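You operate a simulated robot arm through the tools that you are given. There is no shell and no other tool.

The job below is to be done with a simulated robot arm. You get a single attempt, and the scene is never put back.

Task
Sieve lumpy soil into the grey plant pot up to its line.
Fine: one scoop from the soil tub into the white sieve; 8 ML over the line at most; tip the lumps back into the tub; scoop and sieve go back; the other pot stays empty. Get no paint, oil, glue, grit or seed on the floor or down a drain. Keep clean things off the floor. Spill a teaspoon at most; pinch, break and dent nothing; leave nothing switched on. Set down upright: green scoop.

The check looks at the end state, three seconds after you hand in, the way a careful person would. Anything else that was tipped, shoved, dropped, spilled or broken makes it a failure.

Robot
A 7-joint arm with a two-finger parallel gripper, fixed in place. Base frame: the origin is at the foot of the arm, x ahead of it, y to its left, z up; the work surface is at about z = 840. Units: mm, rad, N and s.
With the tool pointing down near the work surface it reaches from about 340 to 780 mm from the base axis. Its first joint turns from -2.897 to 2.897 rad. Payload 3.91 kg.
The tool frame sits at the grasp point between the pads (the TCP): z along the fingers, y along the line on which they close. The tips reach 30 mm beyond it. The gripper opens to 110 mm. The fingers are 20 mm wide and 10 mm thick; the gripper's body (48 by 112 mm) begins 55 mm behind the TCP.
Orientation is that of the tool frame in the base frame, as [roll, pitch, yaw] about the fixed x, y, z axes, in that order (R = Rz(yaw) Ry(pitch) Rx(roll)). With the fingers straight down and closing along the base's y, the tool's x points along the base's -x, its y along +y and its z along -z.

Tools
- The arm moves only by the tool drive_tool. Its argument "rows" is one flat list of numbers, 7 for each row, row after row: the finger opening in mm, from 0 to 110, then the shift along the base's x, y, z in mm, then the turn, a rotation vector about the base's x, y, z in rad. In form: [gripper, dx, dy, dz, wx, wy, wz, gripper, dx, dy, dz, wx, wy, wz, ...]. A call has 1 to 20 rows; each row shifts and turns the commanded pose from where the row before left it. A row lasts 0.2 s, in which the tool goes at most 50 mm and 0.15 rad; a call with a longer step from one row to the next is refused whole, and so is a gripper value outside its range. A pose out of reach is approached as far as the arm can. The call stops where the force on the tool passes 40 N (or 10 N more than at its start, if that is more) or the arm is blocked; 0.2 s more then pass. Each finger travels about 153 mm/s and halts on what it meets, pressing with about 43 N; the grip force reading is that of the motor and also rises with nothing between the fingers. The clock runs only during rows and for 0.2 s after the last one: add rows that do not move to give the fingers time. The reply holds the time, the measured pose of the TCP, the force on the tool along the base axes, the opening and the grip force, in the units named above and with some noise, with the torque about the TCP (base axes, N m) and any sound that the robot's microphone picked up.
- Cameras (640 x 400 px; columns grow to the right, rows downward): "scene" is fixed at [401.1, -649.8, 1523]; the picture's right is [0.92, -0.40, 0.00], its down [-0.33, -0.76, -0.57] and it looks along [0.23, 0.52, -0.82] (base axes); focal length 317 px, centre (320, 200). "wrist" rides on the gripper at [77, 7, -114] in the tool frame; the picture's right is [-0.09, 1.00, 0.00], its down [-0.80, -0.07, -0.59] and it looks along [-0.59, -0.05, 0.80] (tool axes); focal length 270 px, centre (320, 200). There is no depth. A picture from a camera that has moved, and an enlarged one, comes with that camera's place and axes in the base frame and with its lens.
- grab_frame(camera): a new picture of that camera. The clock stands still meanwhile.
- move_column(by): slides the trunk up (or, below 0, down) by that many mm; the arm rides with it, the base frame stays. It gives what a move gives, with no picture.
- close_up(camera, box): a new picture of the part [left, top, right, bottom] of that camera's present view, enlarged. The clock stands still meanwhile.
- hand_in(): hands the job in; it is judged then, once.

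Nothing tells you positions but the pictures and the camera data. Unless the task says otherwise, let go and move clear before handing in.

The tools are called as name(argument=value, ...) on one line, values as JSON. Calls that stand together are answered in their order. drive_tool: Moves the arm, as the interface text tells. Its arguments: {"type":"object","properties":{"rows":{"type":"array"}},"required":["rows"]} The other tools are called the same way: move_column (by) slides the trunk up or down; grab_frame (camera) takes a picture; close_up (camera, box) takes an enlarged picture of a part of a camera's view; hand_in () hands the job in.

At the start:

```text
time: 0.0
ee_pos: [382.7, -300.6, 1238.3]
tcp_rot: [-3.14, 0.002, -3.141]
wrist_force: [-0.2, -0.1, 0.5]
wrist_torque: [0.04, -0.02, 0.03]
finger_gap: 110.0
grasp_force: 0.1
trunk travel left (down, up): [-575.0, 35.0]
```

scene: 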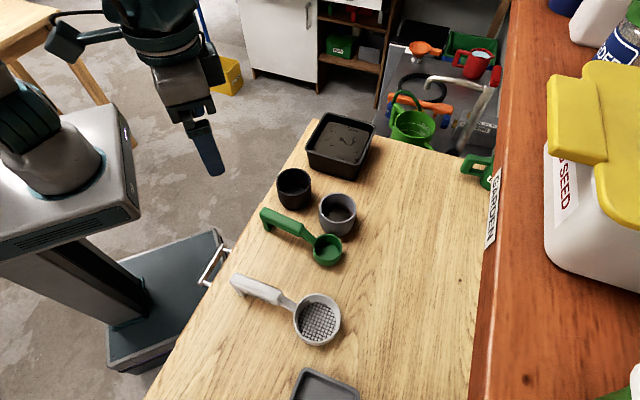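
wrist: 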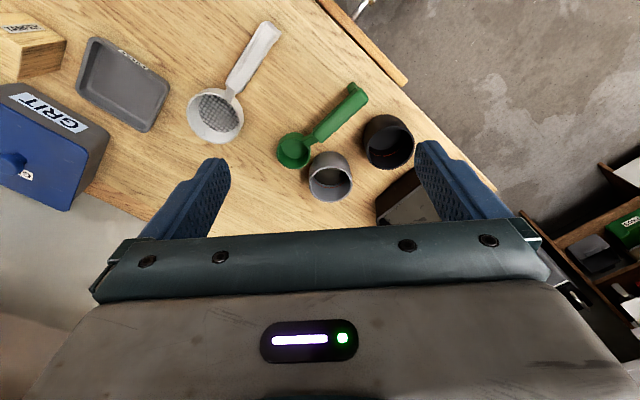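

I see a bench with a black soil tub, a black pot and a grey pot, a green scoop, a white sieve and a tray. I'll take enlarged views first to work out where everything is.

close_up(camera="scene", box=[220, 90, 400, 203])

close_up(camera="scene", box=[220, 180, 400, 293])

close_up(camera="scene", box=[210, 260, 430, 400])

close_up(camera="wrist", box=[180, 10, 480, 210])

```text
3.54 times, centred on (310, 146) of scene
camera zoom: at [401.1, -649.8, 1523.0], right [0.92, -0.4, 0.0], down [-0.33, -0.76, -0.57], along [0.23, 0.52, -0.82], focal length 1122 px, centre (355, 389)
```

zoom: 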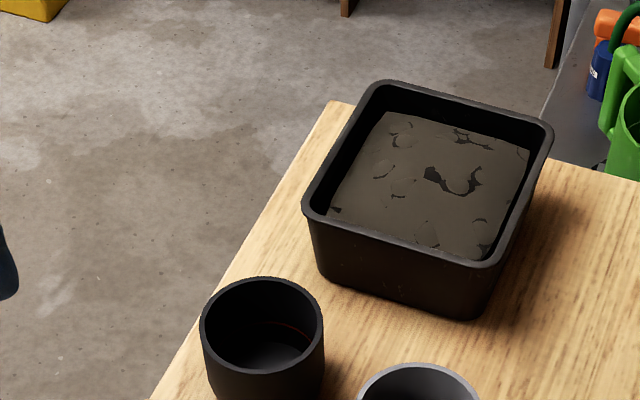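

```text
3.54 times, centred on (310, 236) of scene
camera zoom: at [401.1, -649.8, 1523.0], right [0.92, -0.4, 0.0], down [-0.33, -0.76, -0.57], along [0.23, 0.52, -0.82], focal length 1122 px, centre (355, 71)
```

zoom: 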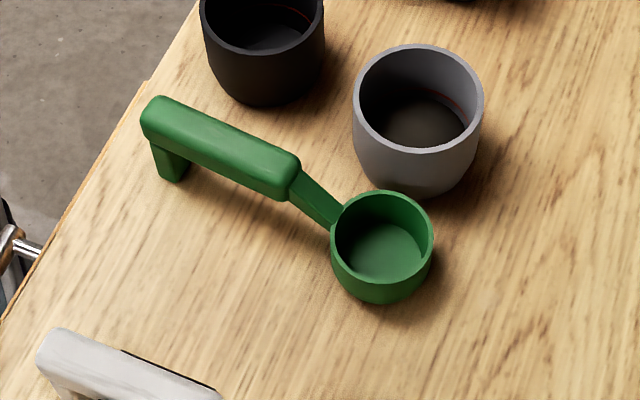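

```text
2.86 times, centred on (320, 330) of scene
camera zoom: at [401.1, -649.8, 1523.0], right [0.92, -0.4, 0.0], down [-0.33, -0.76, -0.57], along [0.23, 0.52, -0.82], focal length 906 px, centre (320, -171)
```

zoom: 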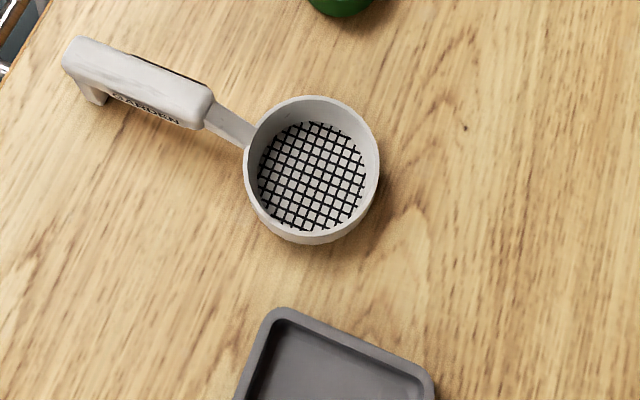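

```text
2.00 times, centred on (330, 110) of wrist
camera zoom: at [305.8, -292.4, 1353.3], right [0.09, 1.0, 0.0], down [0.8, -0.07, 0.59], along [0.59, -0.05, -0.8], focal length 541 px, centre (300, 380)
```

zoom: 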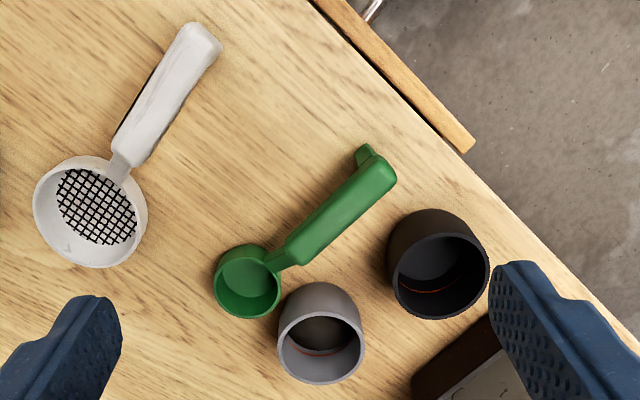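

The bench is turned about 45° to the base. By my first estimates the scoop cup is near (545,-363), the sieve cup near (462,-497), the grey pot near (599,-300), the black pot near (535,-186) and the tub near (702,-100). I'll turn the wrist and lower it a little to view them from a second angle.

drive_tool(rows=[110, 2, 10, -15, 0, 0, -0.13, 110, 2, 10, -15, 0, 0, -0.13, 110, 2, 10, -15, 0, 0, -0.13, 110, 2, 10, -15, 0, 0, -0.13, 110, 2, 10, -15, 0, 0, -0.13, 110, 2, 10, -15, 0, 0, -0.13, 110, 2, 10, -15, 0, 0, -0.12, 110, 0, 0, 0, 0, 0, 0])

grab_frame(camera="wrist")

grab_frame(camera="scene")

```text
time: 1.8
ee_pos: [397.3, -231.0, 1133.4]
tcp_rot: [3.14, 0.0, 2.241]
wrist_force: [0.0, 0.4, 0.4]
wrist_torque: [-0.06, -0.02, -0.01]
finger_gap: 109.9
grasp_force: 0.0
trunk travel left (down, up): [-575.0, 35.0]
```

```text
taken
camera wrist: at [354.6, -164.9, 1247.7], right [0.84, 0.55, 0.0], down [0.44, -0.67, 0.59], along [0.33, -0.5, -0.8], focal length 270 px, centre (320, 200)
```

wrist: 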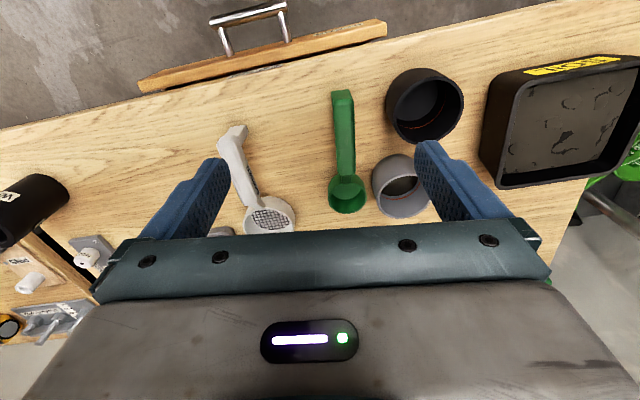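

```text
taken
```

scene: 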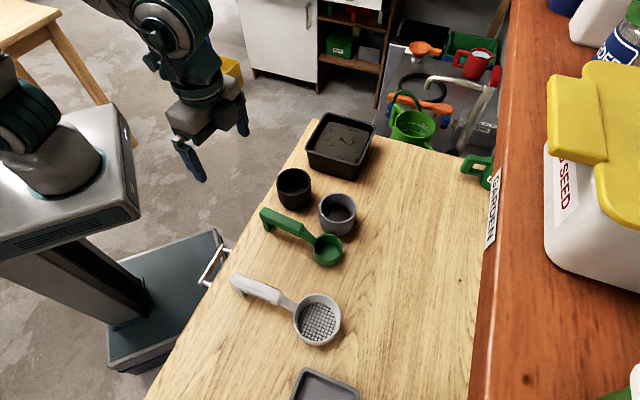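

The wrist view now lines up with the bench: table edge at the top, then scoop, pots and tub. I'll zoom in on each for geometry.

close_up(camera="wrist", box=[300, 60, 480, 172])

close_up(camera="wrist", box=[300, 130, 480, 242])

close_up(camera="wrist", box=[180, 110, 350, 240])

close_up(camera="wrist", box=[460, 40, 640, 200])

close_up(camera="wrist", box=[0, 100, 240, 350])

```text
3.56 times, centred on (390, 116) of wrist
camera zoom: at [354.6, -164.9, 1247.7], right [0.84, 0.55, 0.0], down [0.44, -0.67, 0.59], along [0.33, -0.5, -0.8], focal length 961 px, centre (71, 499)
```

zoom: 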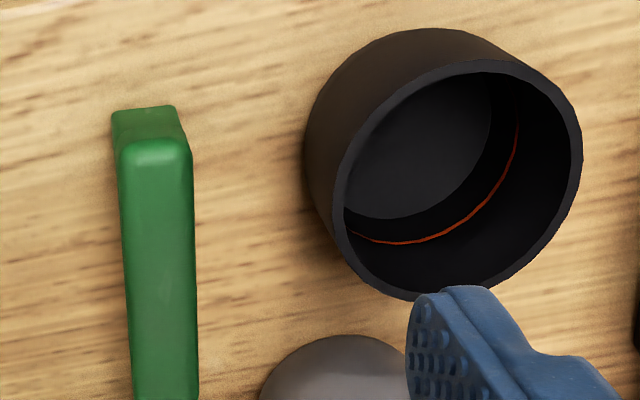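

```text
3.56 times, centred on (390, 186) of wrist
camera zoom: at [354.6, -164.9, 1247.7], right [0.84, 0.55, 0.0], down [0.44, -0.67, 0.59], along [0.33, -0.5, -0.8], focal length 961 px, centre (71, 250)
```

zoom: 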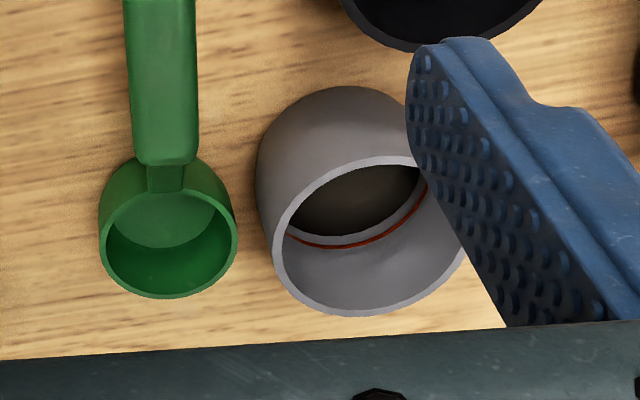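

```text
3.08 times, centred on (265, 175) of wrist
camera zoom: at [354.6, -164.9, 1247.7], right [0.84, 0.55, 0.0], down [0.44, -0.67, 0.59], along [0.33, -0.5, -0.8], focal length 832 px, centre (489, 277)
```

zoom: 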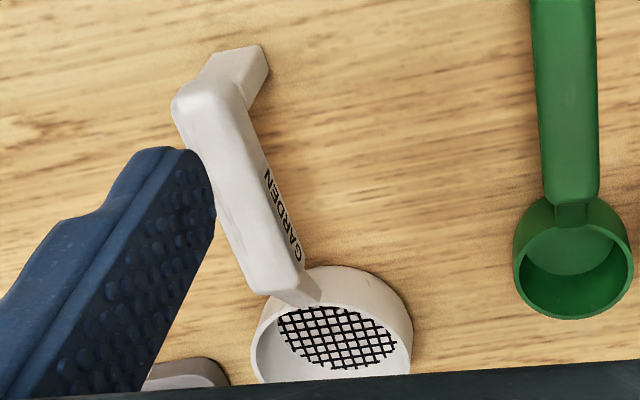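

```text
2.50 times, centred on (550, 120) of wrist
camera zoom: at [354.6, -164.9, 1247.7], right [0.84, 0.55, 0.0], down [0.44, -0.67, 0.59], along [0.33, -0.5, -0.8], focal length 676 px, centre (-255, 400)
```

zoom: 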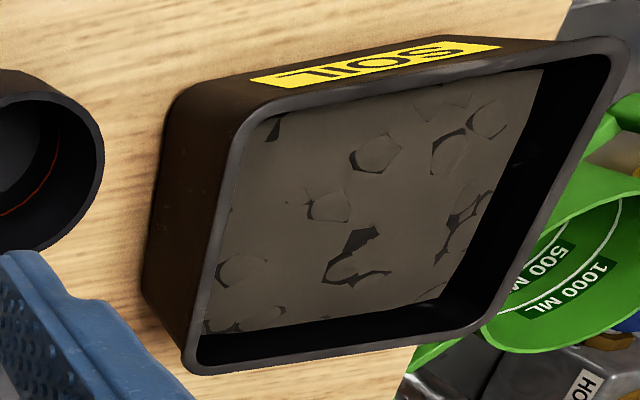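

```text
1.60 times, centred on (120, 225) of wrist
camera zoom: at [354.6, -164.9, 1247.7], right [0.84, 0.55, 0.0], down [0.44, -0.67, 0.59], along [0.33, -0.5, -0.8], focal length 432 px, centre (640, 160)
```

zoom: 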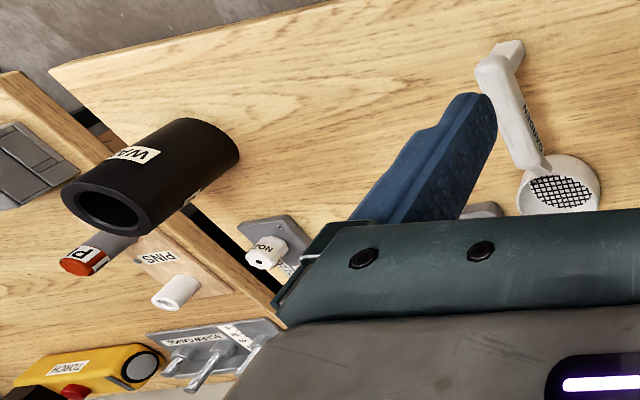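

The grey pot already has some soil in it, just under its red line. The scoop handle runs from the cup near (541,-361) to its end near (441,-229). I'll move above the handle for a closer look before grasping.

drive_tool(rows=[110, 16, -9, -26, 0, 0, 0, 110, 16, -9, -26, 0, 0, 0, 110, 16, -8, -26, 0, 0, 0, 110, 15, -8, -26, 0, 0, 0, 110, 15, -8, -26, 0, 0, 0, 110, 0, 0, 0, 0, 0, 0])

grab_frame(camera="wrist")

close_up(camera="scene", box=[220, 150, 400, 280])

```text
time: 3.2
ee_pos: [475.8, -272.1, 1003.2]
tcp_rot: [-3.141, 0.0, 2.243]
wrist_force: [0.6, 0.0, 0.1]
wrist_torque: [-0.02, 0.05, 0.03]
finger_gap: 110.1
grasp_force: 0.1
trunk travel left (down, up): [-575.0, 35.0]
```

```text
taken
camera wrist: at [432.3, -206.5, 1118.5], right [0.83, 0.55, 0.0], down [0.44, -0.67, 0.59], along [0.33, -0.5, -0.8], focal length 270 px, centre (320, 200)
```

wrist: 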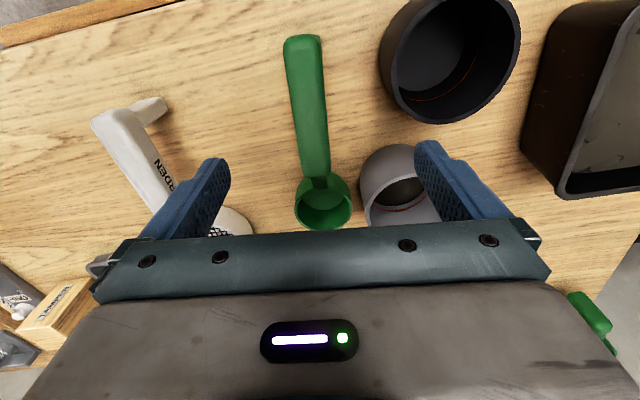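

```text
3.08 times, centred on (310, 215) of scene
camera zoom: at [401.1, -649.8, 1523.0], right [0.92, -0.4, 0.0], down [-0.33, -0.76, -0.57], along [0.23, 0.52, -0.82], focal length 975 px, centre (351, 154)
```

zoom: 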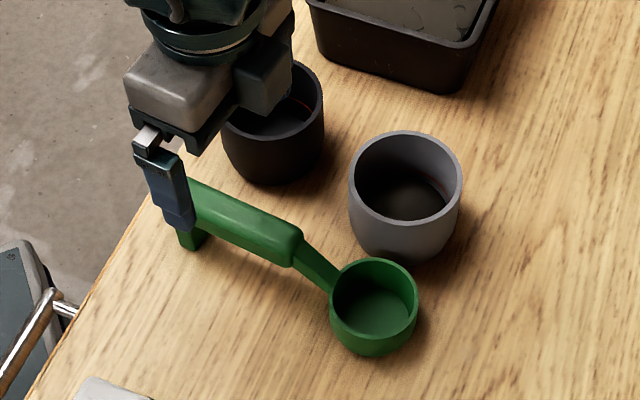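

The scoop handle runs nearly straight up the image, between the fingers. I'll enlarge it to get its exact line, width and height.

close_up(camera="wrist", box=[230, 20, 410, 132])

close_up(camera="wrist", box=[230, 120, 410, 232])

close_up(camera="wrist", box=[340, 0, 520, 130])

close_up(camera="wrist", box=[80, 80, 260, 240])

```text
3.56 times, centred on (320, 76) of wrist
camera zoom: at [432.3, -206.5, 1118.5], right [0.83, 0.55, 0.0], down [0.44, -0.67, 0.59], along [0.33, -0.5, -0.8], focal length 961 px, centre (320, 641)
```

zoom: 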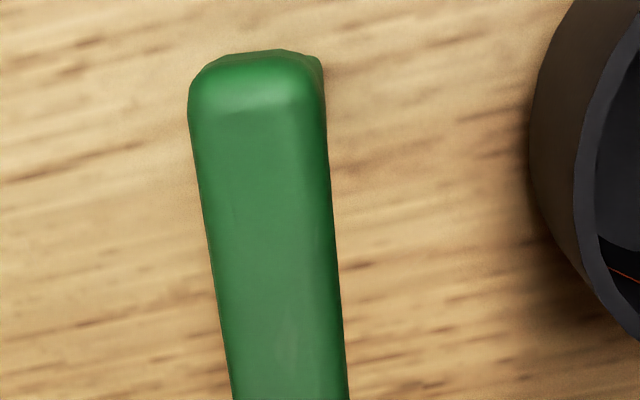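

```text
3.56 times, centred on (320, 176) of wrist
camera zoom: at [432.3, -206.5, 1118.5], right [0.83, 0.55, 0.0], down [0.44, -0.67, 0.59], along [0.33, -0.5, -0.8], focal length 961 px, centre (320, 285)
```

zoom: 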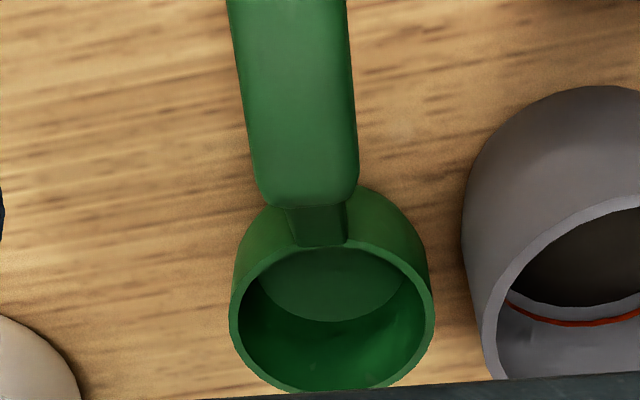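

```text
3.08 times, centred on (430, 65) of wrist
camera zoom: at [432.3, -206.5, 1118.5], right [0.83, 0.55, 0.0], down [0.44, -0.67, 0.59], along [0.33, -0.5, -0.8], focal length 832 px, centre (-18, 615)
```

zoom: 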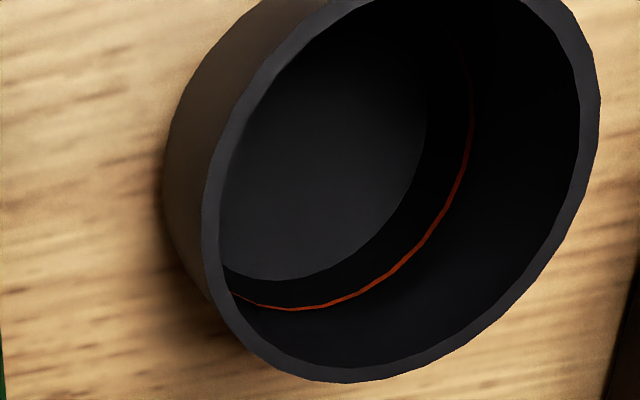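

```text
2.50 times, centred on (170, 160) of wrist
camera zoom: at [432.3, -206.5, 1118.5], right [0.83, 0.55, 0.0], down [0.44, -0.67, 0.59], along [0.33, -0.5, -0.8], focal length 676 px, centre (695, 300)
```

zoom: 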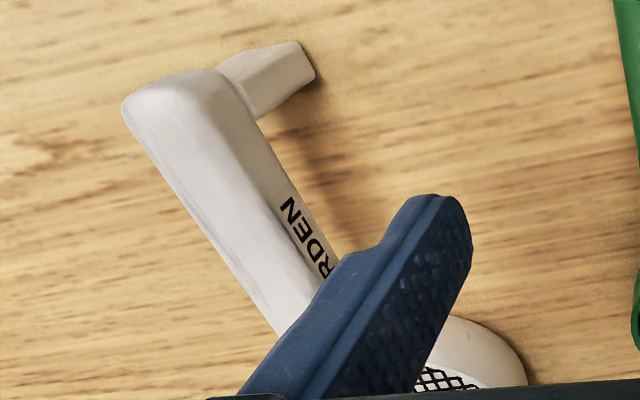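

The scoop handle's centre line passes through about (471,-278), it is about 27 mm wide with its top near z≈905, and the tool yaw already matches. I'll narrow the fingers to clear the black pot, then go down in stages.

drive_tool(rows=[60, -2.3, -3.1, 0, 0, 0, 0, 60, -2.3, -3.2, 0, 0, 0, 0, 60, 0, 0, -20, 0, 0, 0, 60, 0, 0, -20, 0, 0, 0, 60, 0, 0, -15, 0, 0, 0, 60, 0, 0, 0, 0, 0, 0])

grab_frame(camera="wrist")

close_up(camera="scene", box=[220, 150, 360, 250])

```text
time: 4.6
ee_pos: [469.8, -277.9, 948.3]
tcp_rot: [-3.141, 0.0, 2.242]
wrist_force: [0.0, -0.1, -0.3]
wrist_torque: [0.0, 0.01, 0.04]
finger_gap: 60.1
grasp_force: 0.0
trunk travel left (down, up): [-575.0, 35.0]
```

```text
taken
camera wrist: at [428.0, -213.1, 1062.8], right [0.83, 0.55, 0.0], down [0.44, -0.67, 0.59], along [0.33, -0.5, -0.8], focal length 270 px, centre (320, 200)
```

wrist: 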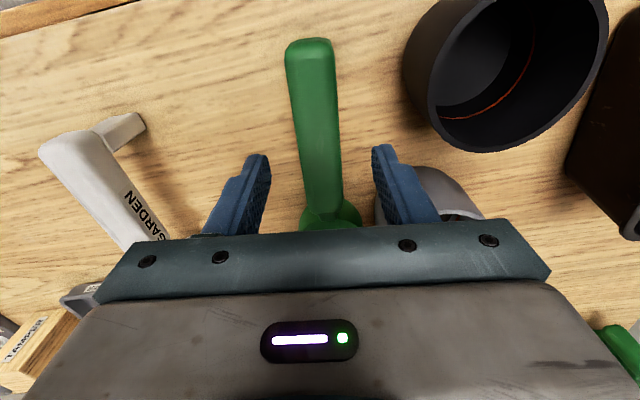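

```text
4.00 times, centred on (290, 200) of scene
camera zoom: at [401.1, -649.8, 1523.0], right [0.92, -0.4, 0.0], down [-0.33, -0.76, -0.57], along [0.23, 0.52, -0.82], focal length 1268 px, centre (440, 200)
```

zoom: 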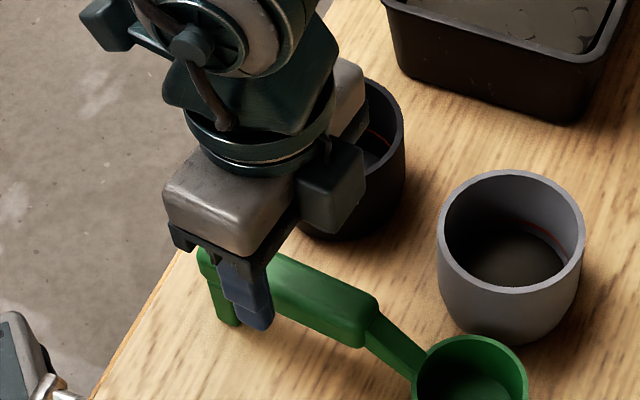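

The fingers straddle the handle symmetrically. I'll go down to grip height and check the force reading.

drive_tool(rows=[60, 0, 0, -17, 0, 0, 0, 60, 0, 0, -17, 0, 0, 0, 60, 0, 0, -15, 0, 0, 0, 60, 0, 0, 0, 0, 0, 0])

close_up(camera="scene", box=[220, 170, 360, 270])

grab_frame(camera="wrist")

```text
time: 5.6
ee_pos: [468.6, -278.4, 899.4]
tcp_rot: [-3.141, 0.001, 2.24]
wrist_force: [1.1, 0.0, 0.3]
wrist_torque: [0.01, 0.0, -0.01]
finger_gap: 60.3
grasp_force: 0.1
trunk travel left (down, up): [-575.0, 35.0]
```

```text
4.00 times, centred on (290, 220) of scene
camera zoom: at [401.1, -649.8, 1523.0], right [0.92, -0.4, 0.0], down [-0.33, -0.76, -0.57], along [0.23, 0.52, -0.82], focal length 1268 px, centre (440, 120)
```

zoom: 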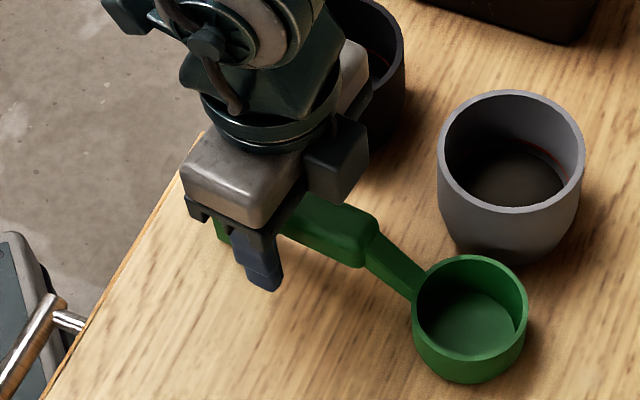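

```text
taken
camera wrist: at [427.7, -212.6, 1014.0], right [0.83, 0.55, 0.0], down [0.44, -0.67, 0.59], along [0.33, -0.5, -0.8], focal length 270 px, centre (320, 200)
```

wrist: 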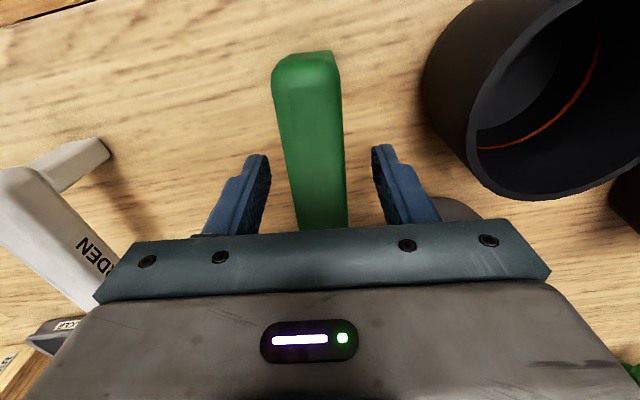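

The handle sits between the pads and nothing has been touched. I'll close on it and let the grip settle.

drive_tool(rows=[45, 0, 0, 0, 0, 0, 0, 35, 0, 0, 0, 0, 0, 0, 20, 0, 0, 0, 0, 0, 0, 20, 0, 0, 0, 0, 0, 0, 20, 0, 0, 0, 0, 0, 0])

grab_frame(camera="wrist")

close_up(camera="scene", box=[220, 170, 360, 270])

```text
time: 6.8
ee_pos: [469.2, -278.3, 900.6]
tcp_rot: [3.141, -0.001, 2.242]
wrist_force: [-0.5, 0.6, 0.1]
wrist_torque: [0.03, -0.02, -0.01]
finger_gap: 26.5
grasp_force: 42.9
trunk travel left (down, up): [-575.0, 35.0]
```

```text
taken
camera wrist: at [427.7, -212.6, 1014.0], right [0.83, 0.55, 0.0], down [0.44, -0.67, 0.59], along [0.33, -0.5, -0.8], focal length 270 px, centre (320, 200)
```

wrist: 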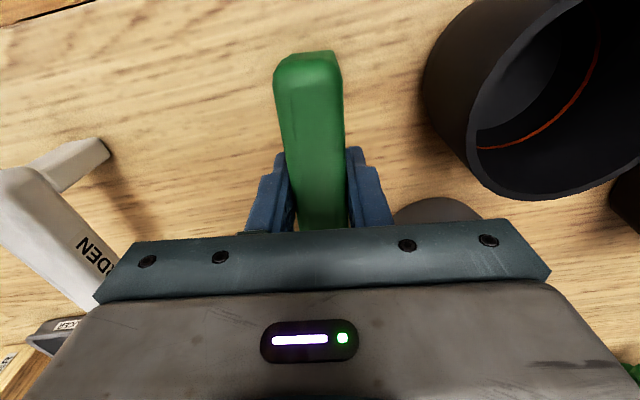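

```text
4.00 times, centred on (290, 220) of scene
camera zoom: at [401.1, -649.8, 1523.0], right [0.92, -0.4, 0.0], down [-0.33, -0.76, -0.57], along [0.23, 0.52, -0.82], focal length 1268 px, centre (440, 120)
```

zoom: 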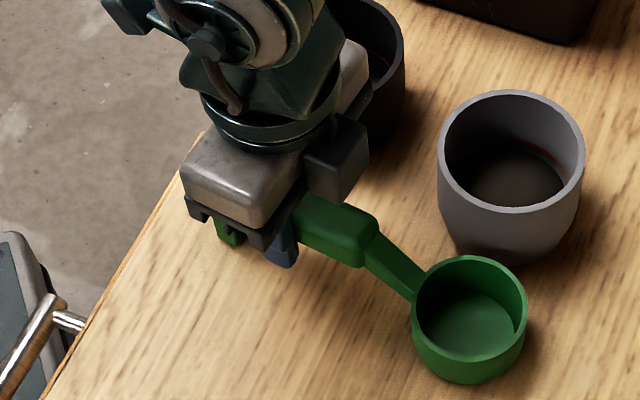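

The grip holds at 26.5 mm and 43 N. I'll lift the scoop straight up, well above the pots, before moving to the tub.

drive_tool(rows=[20, 0, 0, 5, 0, 0, 0, 20, 0, 0, 20, 0, 0, 0, 20, 0, 0, 30, 0, 0, 0, 20, 0, 0, 35, 0, 0, 0, 20, 0, 0, 35, 0, 0, 0, 20, 0, 0, 30, 0, 0, 0, 20, 0, 0, 10, 0, 0, 0, 20, 0, 0, 0, 0, 0, 0])

grab_frame(camera="scene")

grab_frame(camera="wrist")

```text
time: 8.6
ee_pos: [470.1, -277.9, 1064.0]
tcp_rot: [-3.141, -0.001, 2.243]
wrist_force: [0.2, -0.5, -0.9]
wrist_torque: [-0.01, 0.03, 0.01]
finger_gap: 26.3
grasp_force: 43.0
trunk travel left (down, up): [-575.0, 35.0]
```

```text
taken
```

scene: 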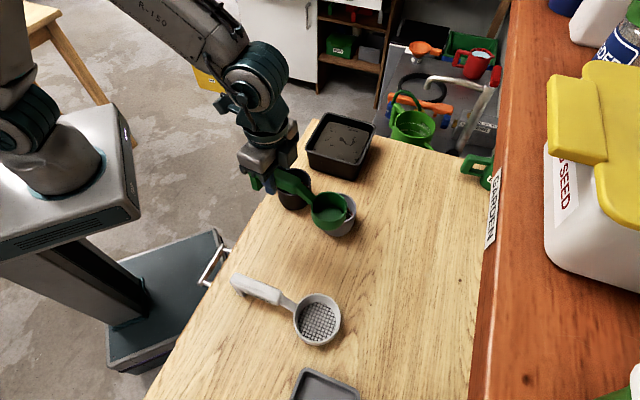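

```text
taken
camera wrist: at [427.9, -212.5, 1180.0], right [0.83, 0.55, 0.0], down [0.44, -0.67, 0.59], along [0.33, -0.5, -0.8], focal length 270 px, centre (320, 200)
```

wrist: 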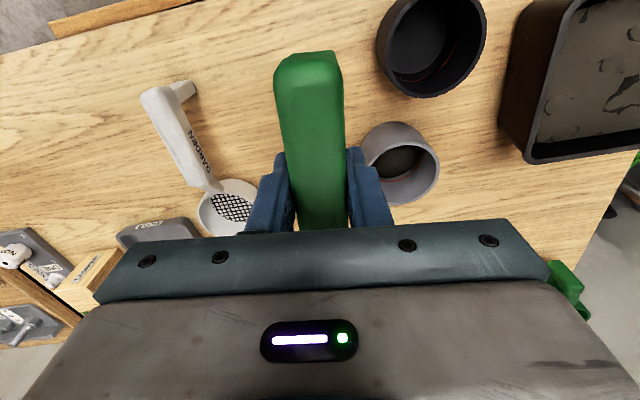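

The scoop came up level and firmly held. Next I'll carry it to hover beside the tub and measure the tub.

drive_tool(rows=[20, 8, 13, 0, 0, 0, 0, 20, 16, 26, 0, 0, 0, 0, 20, 18, 29, 0, 0, 0, 0, 20, 18, 29, 0, 0, 0, 0, 20, 18, 29, 0, 0, 0, 0, 20, 18, 29, 0, 0, 0, 0, 20, 18, 29, 0, 0, 0, 0, 20, 18, 29, 0, 0, 0, 0, 20, 16, 26, 0, 0, 0, 0, 20, 8, 13, 0, 0, 0, 0, 20, 0, 0, 0, 0, 0, 0])

grab_frame(camera="wrist")

close_up(camera="scene", box=[230, 60, 420, 190])

```text
time: 11.0
ee_pos: [626.7, -25.4, 1065.2]
tcp_rot: [3.14, 0.0, 2.241]
wrist_force: [-0.1, 0.2, -0.8]
wrist_torque: [0.01, 0.01, 0.01]
finger_gap: 26.2
grasp_force: 42.4
trunk travel left (down, up): [-575.0, 35.0]
```

```text
taken
camera wrist: at [583.3, 40.0, 1179.3], right [0.83, 0.55, 0.0], down [0.44, -0.67, 0.59], along [0.33, -0.5, -0.8], focal length 270 px, centre (320, 200)
```

wrist: 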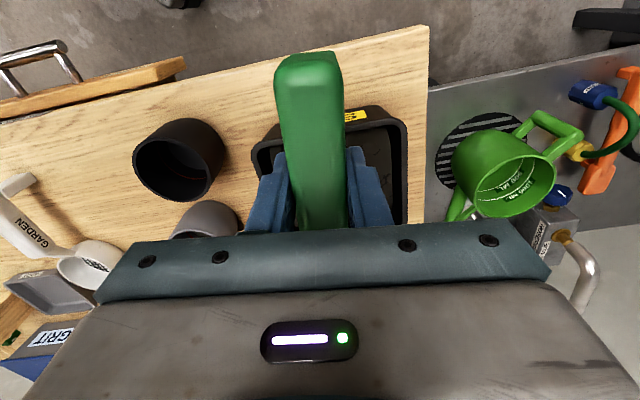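

```text
3.08 times, centred on (325, 125) of scene
camera zoom: at [401.1, -649.8, 1523.0], right [0.92, -0.4, 0.0], down [-0.33, -0.76, -0.57], along [0.23, 0.52, -0.82], focal length 975 px, centre (305, 431)
```

zoom: 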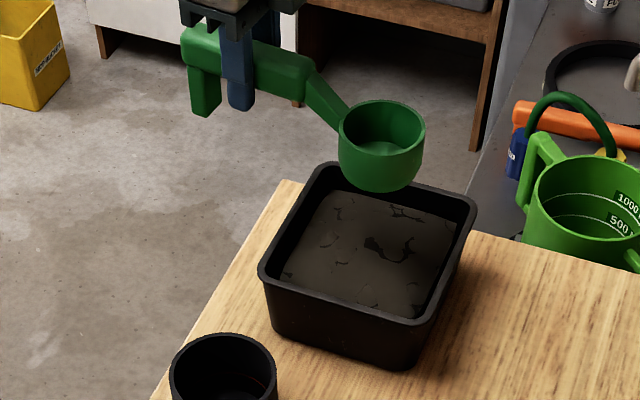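

The tub rim's front edge runs from about (596,-105) to (702,4) with its centre near (701,-101). Its rim is at z≈915 and the soil surface is around 892. Before digging I'll check the scoop's side profile and the soil depth.

close_up(camera="scene", box=[270, 55, 370, 125])

close_up(camera="wrist", box=[240, 90, 420, 240])

```text
5.71 times, centred on (320, 90) of scene
camera zoom: at [401.1, -649.8, 1523.0], right [0.92, -0.4, 0.0], down [-0.33, -0.76, -0.57], along [0.23, 0.52, -0.82], focal length 1811 px, centre (320, 829)
```

zoom: 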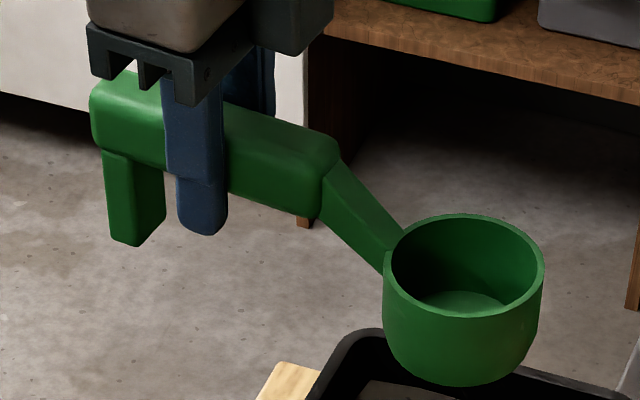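

```text
2.67 times, centred on (330, 165) of wrist
camera zoom: at [583.3, 40.0, 1179.3], right [0.83, 0.55, 0.0], down [0.44, -0.67, 0.59], along [0.33, -0.5, -0.8], focal length 721 px, centre (293, 293)
```

zoom: 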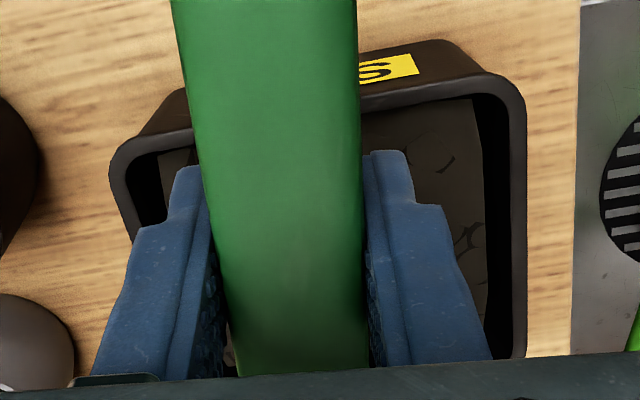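

The scoop's underside sits about 20 mm below the TCP and its cup bottom about 60 mm below. I'll line it up with the tub at about -46° and pitch the cup forward 40° above the soil.

drive_tool(rows=[20, 7, -7, 10, 0, 0, 0.05, 20, 6.7, -7.2, 10, 0, 0, 0.047, 20, 0, 0, 0, 0.1007, 0.0973, 0, 20, 0, 0, 0, 0.1007, 0.0973, 0, 20, 0, 0, 0, 0.1007, 0.0973, 0, 20, 0, 0, 0, 0.1007, 0.0973, 0, 20, 0, 0, 0, 0.1007, 0.0973, 0, 20, 0, 0, 0, 0, 0, 0])

close_up(camera="scene", box=[230, 60, 420, 190])

grab_frame(camera="wrist")

```text
time: 12.8
ee_pos: [639.4, -41.8, 1085.2]
tcp_rot: [3.141, -0.702, 2.34]
wrist_force: [-0.2, 0.5, 0.0]
wrist_torque: [0.03, 0.03, 0.06]
finger_gap: 26.3
grasp_force: 43.5
trunk travel left (down, up): [-575.0, 35.0]
```

```text
3.08 times, centred on (325, 125) of scene
camera zoom: at [401.1, -649.8, 1523.0], right [0.92, -0.4, 0.0], down [-0.33, -0.76, -0.57], along [0.23, 0.52, -0.82], focal length 975 px, centre (305, 431)
```

zoom: 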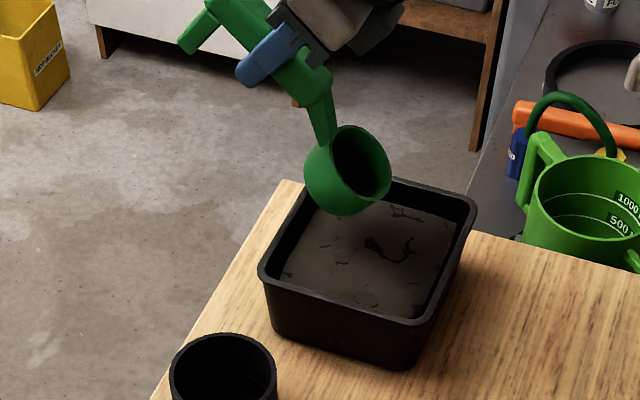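

```text
taken
camera wrist: at [655.2, -45.4, 1221.9], right [0.76, 0.64, -0.06], down [0.64, -0.77, -0.06], along [-0.08, 0.01, -1.0], focal length 270 px, centre (320, 200)
```

wrist: 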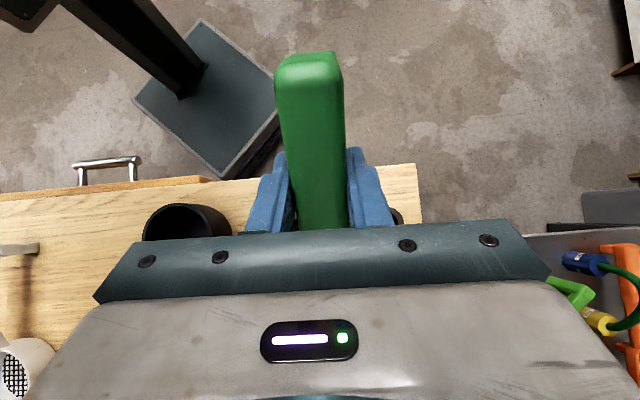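

The pitch is 0.70 rad, with the cup over the front half of the soil. I'll lower it until the lip is about to touch the surface and check the clearance to the tub wall.

drive_tool(rows=[20, 0, 0, -20, 0, 0, 0, 20, 0, 0, -20, 0, 0, 0, 20, 0, 0, -20, 0, 0, 0, 20, 0, 0, -10, 0, 0, 0, 20, 0, 0, 0, 0, 0, 0])

close_up(camera="scene", box=[270, 90, 400, 190])

```text
time: 14.0
ee_pos: [640.0, -41.4, 1014.0]
tcp_rot: [-3.141, -0.698, 2.339]
wrist_force: [0.3, 1.2, -0.8]
wrist_torque: [0.01, 0.0, -0.04]
finger_gap: 26.3
grasp_force: 42.9
trunk travel left (down, up): [-575.0, 35.0]
```

```text
4.00 times, centred on (335, 140) of scene
camera zoom: at [401.1, -649.8, 1523.0], right [0.92, -0.4, 0.0], down [-0.33, -0.76, -0.57], along [0.23, 0.52, -0.82], focal length 1268 px, centre (260, 440)
```

zoom: 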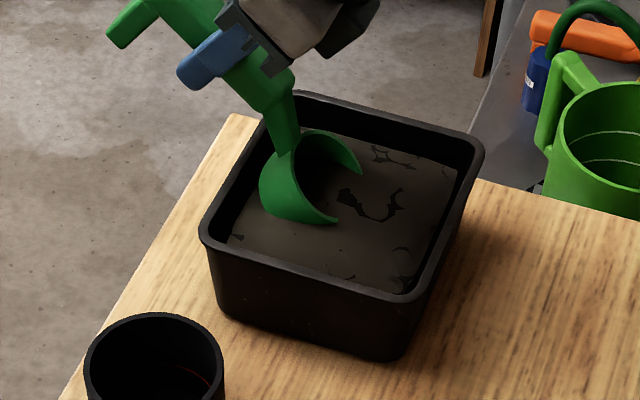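

The lip already cuts into the soil with almost no force, and the wall clearance looks good. Next I'll dig: lower about 26 mm more, then level the cup forward through the soil.

drive_tool(rows=[20, 0, 0, -13, 0, 0, 0, 20, 0, 0, -13, 0, 0, 0, 20, 0, 0, -11.3, -0.0837, -0.0809, 0, 20, 0, 0, -11.3, -0.0837, -0.0809, 0, 20, 0, 0, -11.3, -0.0837, -0.0809, 0, 20, 0, 0, -3, -0.0628, -0.0607, 0, 20, 0, 0, -3, -0.0628, -0.0607, 0, 20, 0, 0, 0, 0, 0, 0])

close_up(camera="scene", box=[270, 90, 400, 190])

```text
time: 15.8
ee_pos: [638.8, -40.6, 950.2]
tcp_rot: [-3.142, -0.174, 2.339]
wrist_force: [0.6, 0.9, -1.7]
wrist_torque: [0.0, -0.02, -0.01]
finger_gap: 26.5
grasp_force: 42.9
trunk travel left (down, up): [-575.0, 35.0]
```

```text
4.00 times, centred on (335, 140) of scene
camera zoom: at [401.1, -649.8, 1523.0], right [0.92, -0.4, 0.0], down [-0.33, -0.76, -0.57], along [0.23, 0.52, -0.82], focal length 1268 px, centre (260, 440)
```

zoom: 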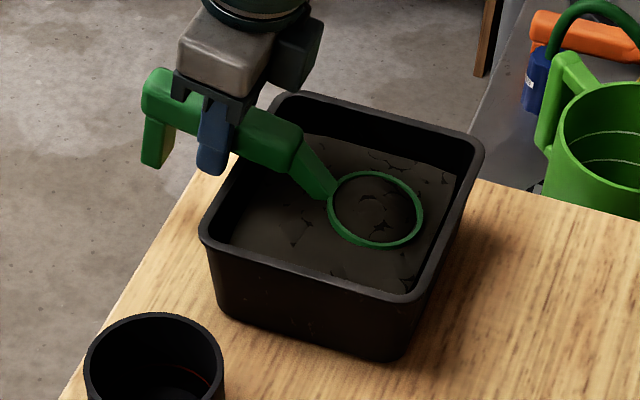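

The cup now looks full of soil level with its rim. I'll level it the rest of the way while lifting slowly.

drive_tool(rows=[20, 0, 0, 8, -0.042, -0.0405, 0, 20, 0, 0, 8, -0.042, -0.0405, 0, 20, 0, 0, 8, -0.042, -0.0405, 0, 20, 0, 0, 10, 0, 0, 0, 20, 0, 0, 12, 0, 0, 0, 20, 0, 0, 15, 0, 0, 0, 20, 0, 0, 15, 0, 0, 0, 20, 0, 0, 10, 0, 0, 0, 20, 0, 0, 0, 0, 0, 0])

close_up(camera="scene", box=[270, 90, 400, 190])

grab_frame(camera="wrist")

```text
time: 17.8
ee_pos: [640.3, -41.6, 1034.4]
tcp_rot: [-3.141, -0.001, 2.339]
wrist_force: [0.7, 0.1, -1.4]
wrist_torque: [0.0, 0.0, 0.0]
finger_gap: 26.6
grasp_force: 43.0
trunk travel left (down, up): [-575.0, 35.0]
```

```text
4.00 times, centred on (335, 140) of scene
camera zoom: at [401.1, -649.8, 1523.0], right [0.92, -0.4, 0.0], down [-0.33, -0.76, -0.57], along [0.23, 0.52, -0.82], focal length 1268 px, centre (260, 440)
```

zoom: 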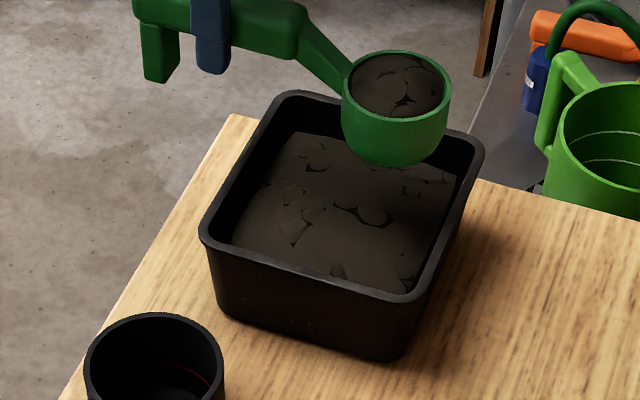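

```text
taken
camera wrist: at [591.7, 20.6, 1149.2], right [0.78, 0.63, 0.0], down [0.51, -0.63, 0.59], along [0.37, -0.46, -0.8], focal length 270 px, centre (320, 200)
```

wrist: 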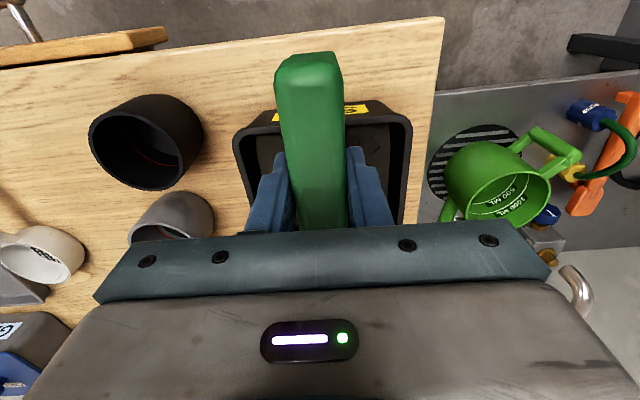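

The scoop came out brim-full and level with nothing spilled. Keeping it level, I'll move it slowly towards the sieve and turn it 90°, so that rolling it for the pour keeps the arm on the robot's side. The sieve cup is near (455,-495).

drive_tool(rows=[20, -1.885, -6.13, 0, 0, 0, -0.0266, 20, -3.77, -12.27, 0, 0, 0, -0.0532, 20, -5.65, -18.4, 0, 0, 0, -0.0798, 20, -7.54, -24.53, 0, 0, 0, -0.1064, 20, -7.54, -24.53, 0, 0, 0, -0.1064, 20, -7.54, -24.53, 0, 0, 0, -0.1064, 20, -7.54, -24.53, 0, 0, 0, -0.1064, 20, -7.54, -24.53, 0, 0, 0, -0.1064, 20, -7.54, -24.53, 0, 0, 0, -0.1064, 20, -7.54, -24.53, 0, 0, 0, -0.1064, 20, -7.54, -24.53, 0, 0, 0, -0.1064, 20, -7.54, -24.53, 0, 0, 0, -0.1064, 20, -7.54, -24.53, 0, 0, 0, -0.1064, 20, -7.54, -24.53, 0, 0, 0, -0.1064, 20, -7.54, -24.53, 0, 0, 0, -0.1064, 20, -5.65, -18.4, 0, 0, 0, -0.0798, 20, -3.77, -12.27, 0, 0, 0, -0.0532, 20, -1.885, -6.13, 0, 0, 0, -0.0266, 20, 0, 0, 0, 0, 0, 0])

grab_frame(camera="scene")

grab_frame(camera="wrist")

```text
time: 21.8
ee_pos: [527.6, -409.0, 1035.5]
tcp_rot: [-3.14, 0.001, 0.742]
wrist_force: [-0.7, -1.0, -1.1]
wrist_torque: [0.04, 0.01, 0.02]
finger_gap: 26.6
grasp_force: 43.0
trunk travel left (down, up): [-575.0, 35.0]
```

```text
taken
```

scene: 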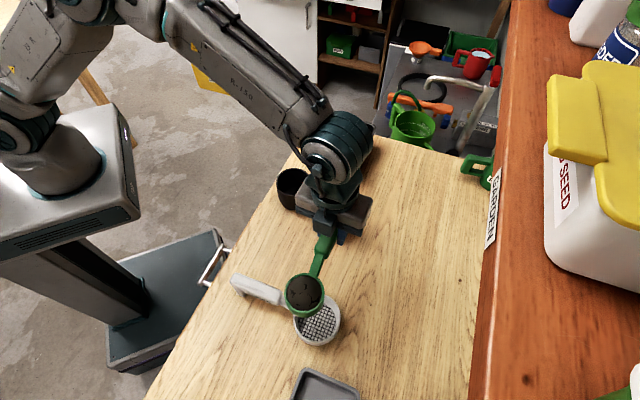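

```text
taken
camera wrist: at [588.6, -360.3, 1149.5], right [0.61, -0.79, 0.0], down [-0.64, -0.49, 0.59], along [-0.47, -0.36, -0.8], focal length 270 px, centre (320, 200)
```

wrist: 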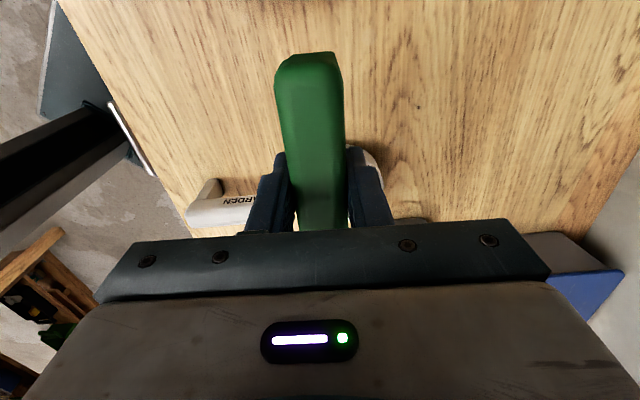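

The scoop is next to the sieve, still full and level. I'll zoom in to get the sieve's position relative to the scoop.

close_up(camera="scene", box=[260, 240, 380, 360])

close_up(camera="scene", box=[220, 250, 360, 350])

```text
3.33 times, centred on (320, 300) of scene
camera zoom: at [401.1, -649.8, 1523.0], right [0.92, -0.4, 0.0], down [-0.33, -0.76, -0.57], along [0.23, 0.52, -0.82], focal length 1056 px, centre (320, -133)
```

zoom: 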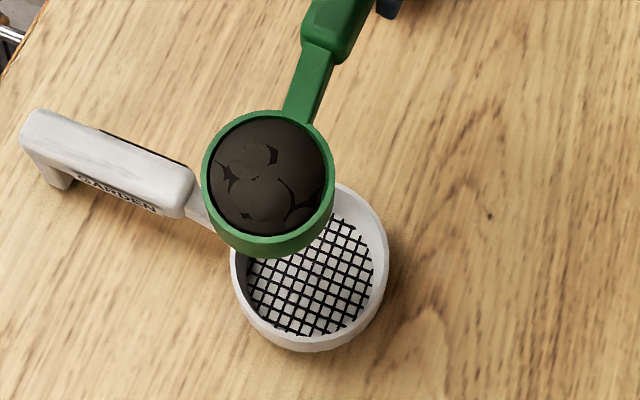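

```text
4.00 times, centred on (290, 300) of scene
camera zoom: at [401.1, -649.8, 1523.0], right [0.92, -0.4, 0.0], down [-0.33, -0.76, -0.57], along [0.23, 0.52, -0.82], focal length 1268 px, centre (440, -200)
```

zoom: 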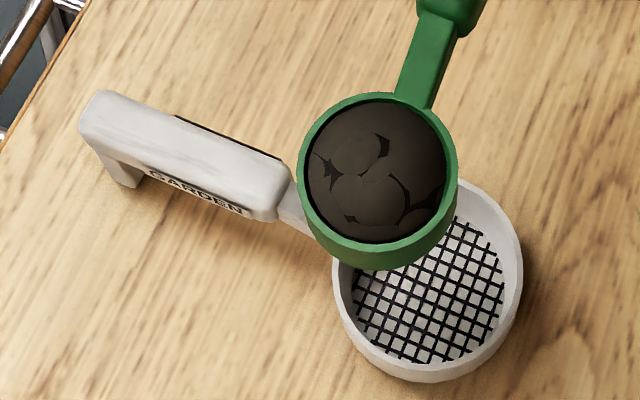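

The scoop is tangentially in line with the sieve and about 20 mm short of its centre on the robot's side. I'll shift it outward and lower it to just above the sieve, then check.

drive_tool(rows=[20, 3, -3.4, -5, 0, 0, 0, 20, 6, -6.5, -12, 0, 0, 0, 20, 6, -6.5, -15, 0, 0, 0, 20, 5.4, -6, -15, 0, 0, 0, 20, 3, -3, -12, 0, 0, 0, 20, 0, 0, -6, 0, 0, 0, 20, 0, 0, 0, 0, 0, 0])

close_up(camera="scene", box=[240, 240, 380, 360])

grab_frame(camera="wrist")

```text
time: 23.4
ee_pos: [550.0, -434.6, 968.7]
tcp_rot: [3.142, 0.0, 0.741]
wrist_force: [0.7, -0.7, -1.9]
wrist_torque: [0.02, 0.0, 0.01]
finger_gap: 26.4
grasp_force: 42.6
trunk travel left (down, up): [-575.0, 35.0]
```

```text
3.33 times, centred on (310, 300) of scene
camera zoom: at [401.1, -649.8, 1523.0], right [0.92, -0.4, 0.0], down [-0.33, -0.76, -0.57], along [0.23, 0.52, -0.82], focal length 1056 px, centre (353, -133)
```

zoom: 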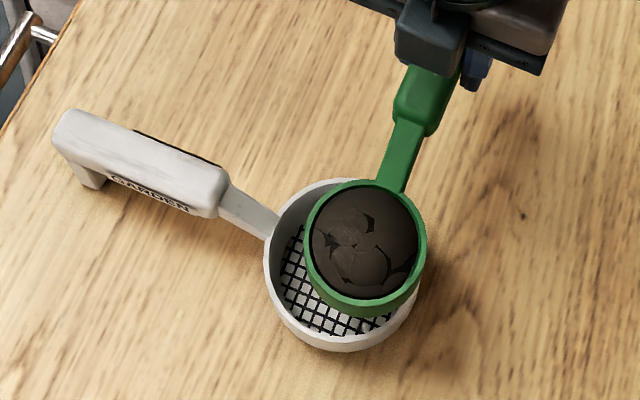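

```text
taken
camera wrist: at [612.0, -385.5, 1084.2], right [0.61, -0.79, 0.0], down [-0.64, -0.49, 0.59], along [-0.47, -0.36, -0.8], focal length 270 px, centre (320, 200)
```

wrist: 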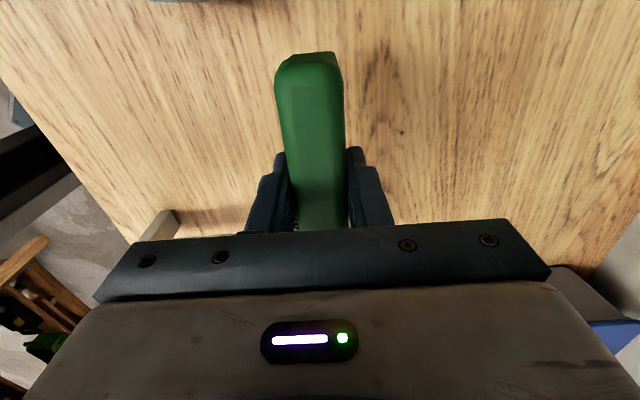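

The scoop cup is over the sieve, slightly outward of its centre. I'll start rolling it gently toward the robot, stopping early to see when soil starts to leave and whether it stays on the mesh.

drive_tool(rows=[20, 0, 0, -3, -0.0738, -0.0675, 0, 20, 0, 0, -3, -0.0738, -0.0675, 0, 20, 0, 0, -3, -0.0738, -0.0675, 0, 20, 0, 0, -2, -0.0738, -0.0675, 0, 20, 0, 0, 0, 0, 0, 0])

close_up(camera="scene", box=[240, 240, 380, 360])

```text
time: 24.6
ee_pos: [550.1, -434.0, 959.1]
tcp_rot: [2.741, 0.0, 0.743]
wrist_force: [0.0, 0.9, -1.2]
wrist_torque: [0.02, -0.04, 0.02]
finger_gap: 26.7
grasp_force: 43.1
trunk travel left (down, up): [-575.0, 35.0]
```

```text
3.33 times, centred on (310, 300) of scene
camera zoom: at [401.1, -649.8, 1523.0], right [0.92, -0.4, 0.0], down [-0.33, -0.76, -0.57], along [0.23, 0.52, -0.82], focal length 1056 px, centre (353, -133)
```

zoom: 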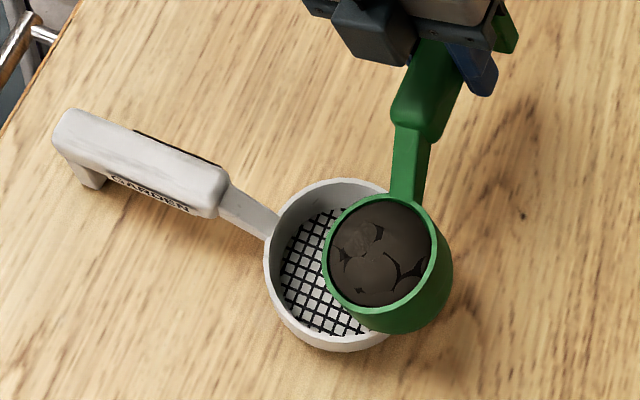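

No soil has moved at 23°, and the pouring lip is over the middle of the mesh. I'll continue in small steps.

drive_tool(rows=[20, -1, 1, 0, -0.0517, -0.0473, 0, 20, -1, 1, 0, -0.0517, -0.0473, 0, 20, 0, 0, 0, 0, 0, 0])

close_up(camera="scene", box=[240, 240, 380, 360])

```text
time: 25.4
ee_pos: [548.7, -431.2, 958.7]
tcp_rot: [2.6, 0.001, 0.743]
wrist_force: [0.2, -0.8, -1.9]
wrist_torque: [0.05, 0.0, -0.03]
finger_gap: 26.8
grasp_force: 43.2
trunk travel left (down, up): [-575.0, 35.0]
```

```text
3.33 times, centred on (310, 300) of scene
camera zoom: at [401.1, -649.8, 1523.0], right [0.92, -0.4, 0.0], down [-0.33, -0.76, -0.57], along [0.23, 0.52, -0.82], focal length 1056 px, centre (353, -133)
```

zoom: 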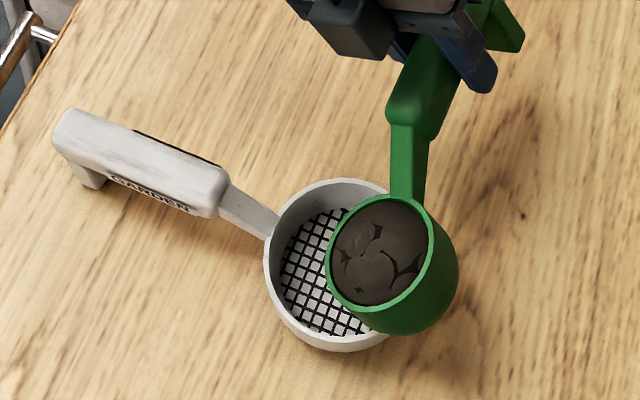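

At 31° the soil is still holding. I'll tilt a little further.

drive_tool(rows=[20, -1, 1, 0, -0.0443, -0.0405, 0, 20, -1, 1, 0, -0.0443, -0.0405, 0, 20, 0, 0, 0, 0, 0, 0])

close_up(camera="scene", box=[240, 240, 380, 360])

```text
time: 26.2
ee_pos: [546.3, -430.3, 958.6]
tcp_rot: [2.479, 0.001, 0.741]
wrist_force: [-0.4, 0.0, -1.2]
wrist_torque: [0.02, 0.0, 0.0]
finger_gap: 26.5
grasp_force: 43.1
trunk travel left (down, up): [-575.0, 35.0]
```

```text
3.33 times, centred on (310, 300) of scene
camera zoom: at [401.1, -649.8, 1523.0], right [0.92, -0.4, 0.0], down [-0.33, -0.76, -0.57], along [0.23, 0.52, -0.82], focal length 1056 px, centre (353, -133)
```

zoom: 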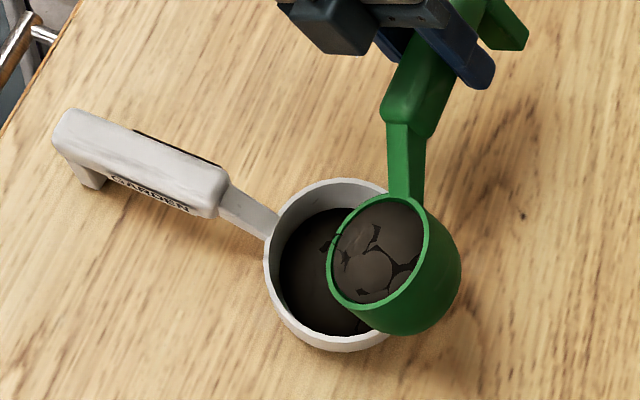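

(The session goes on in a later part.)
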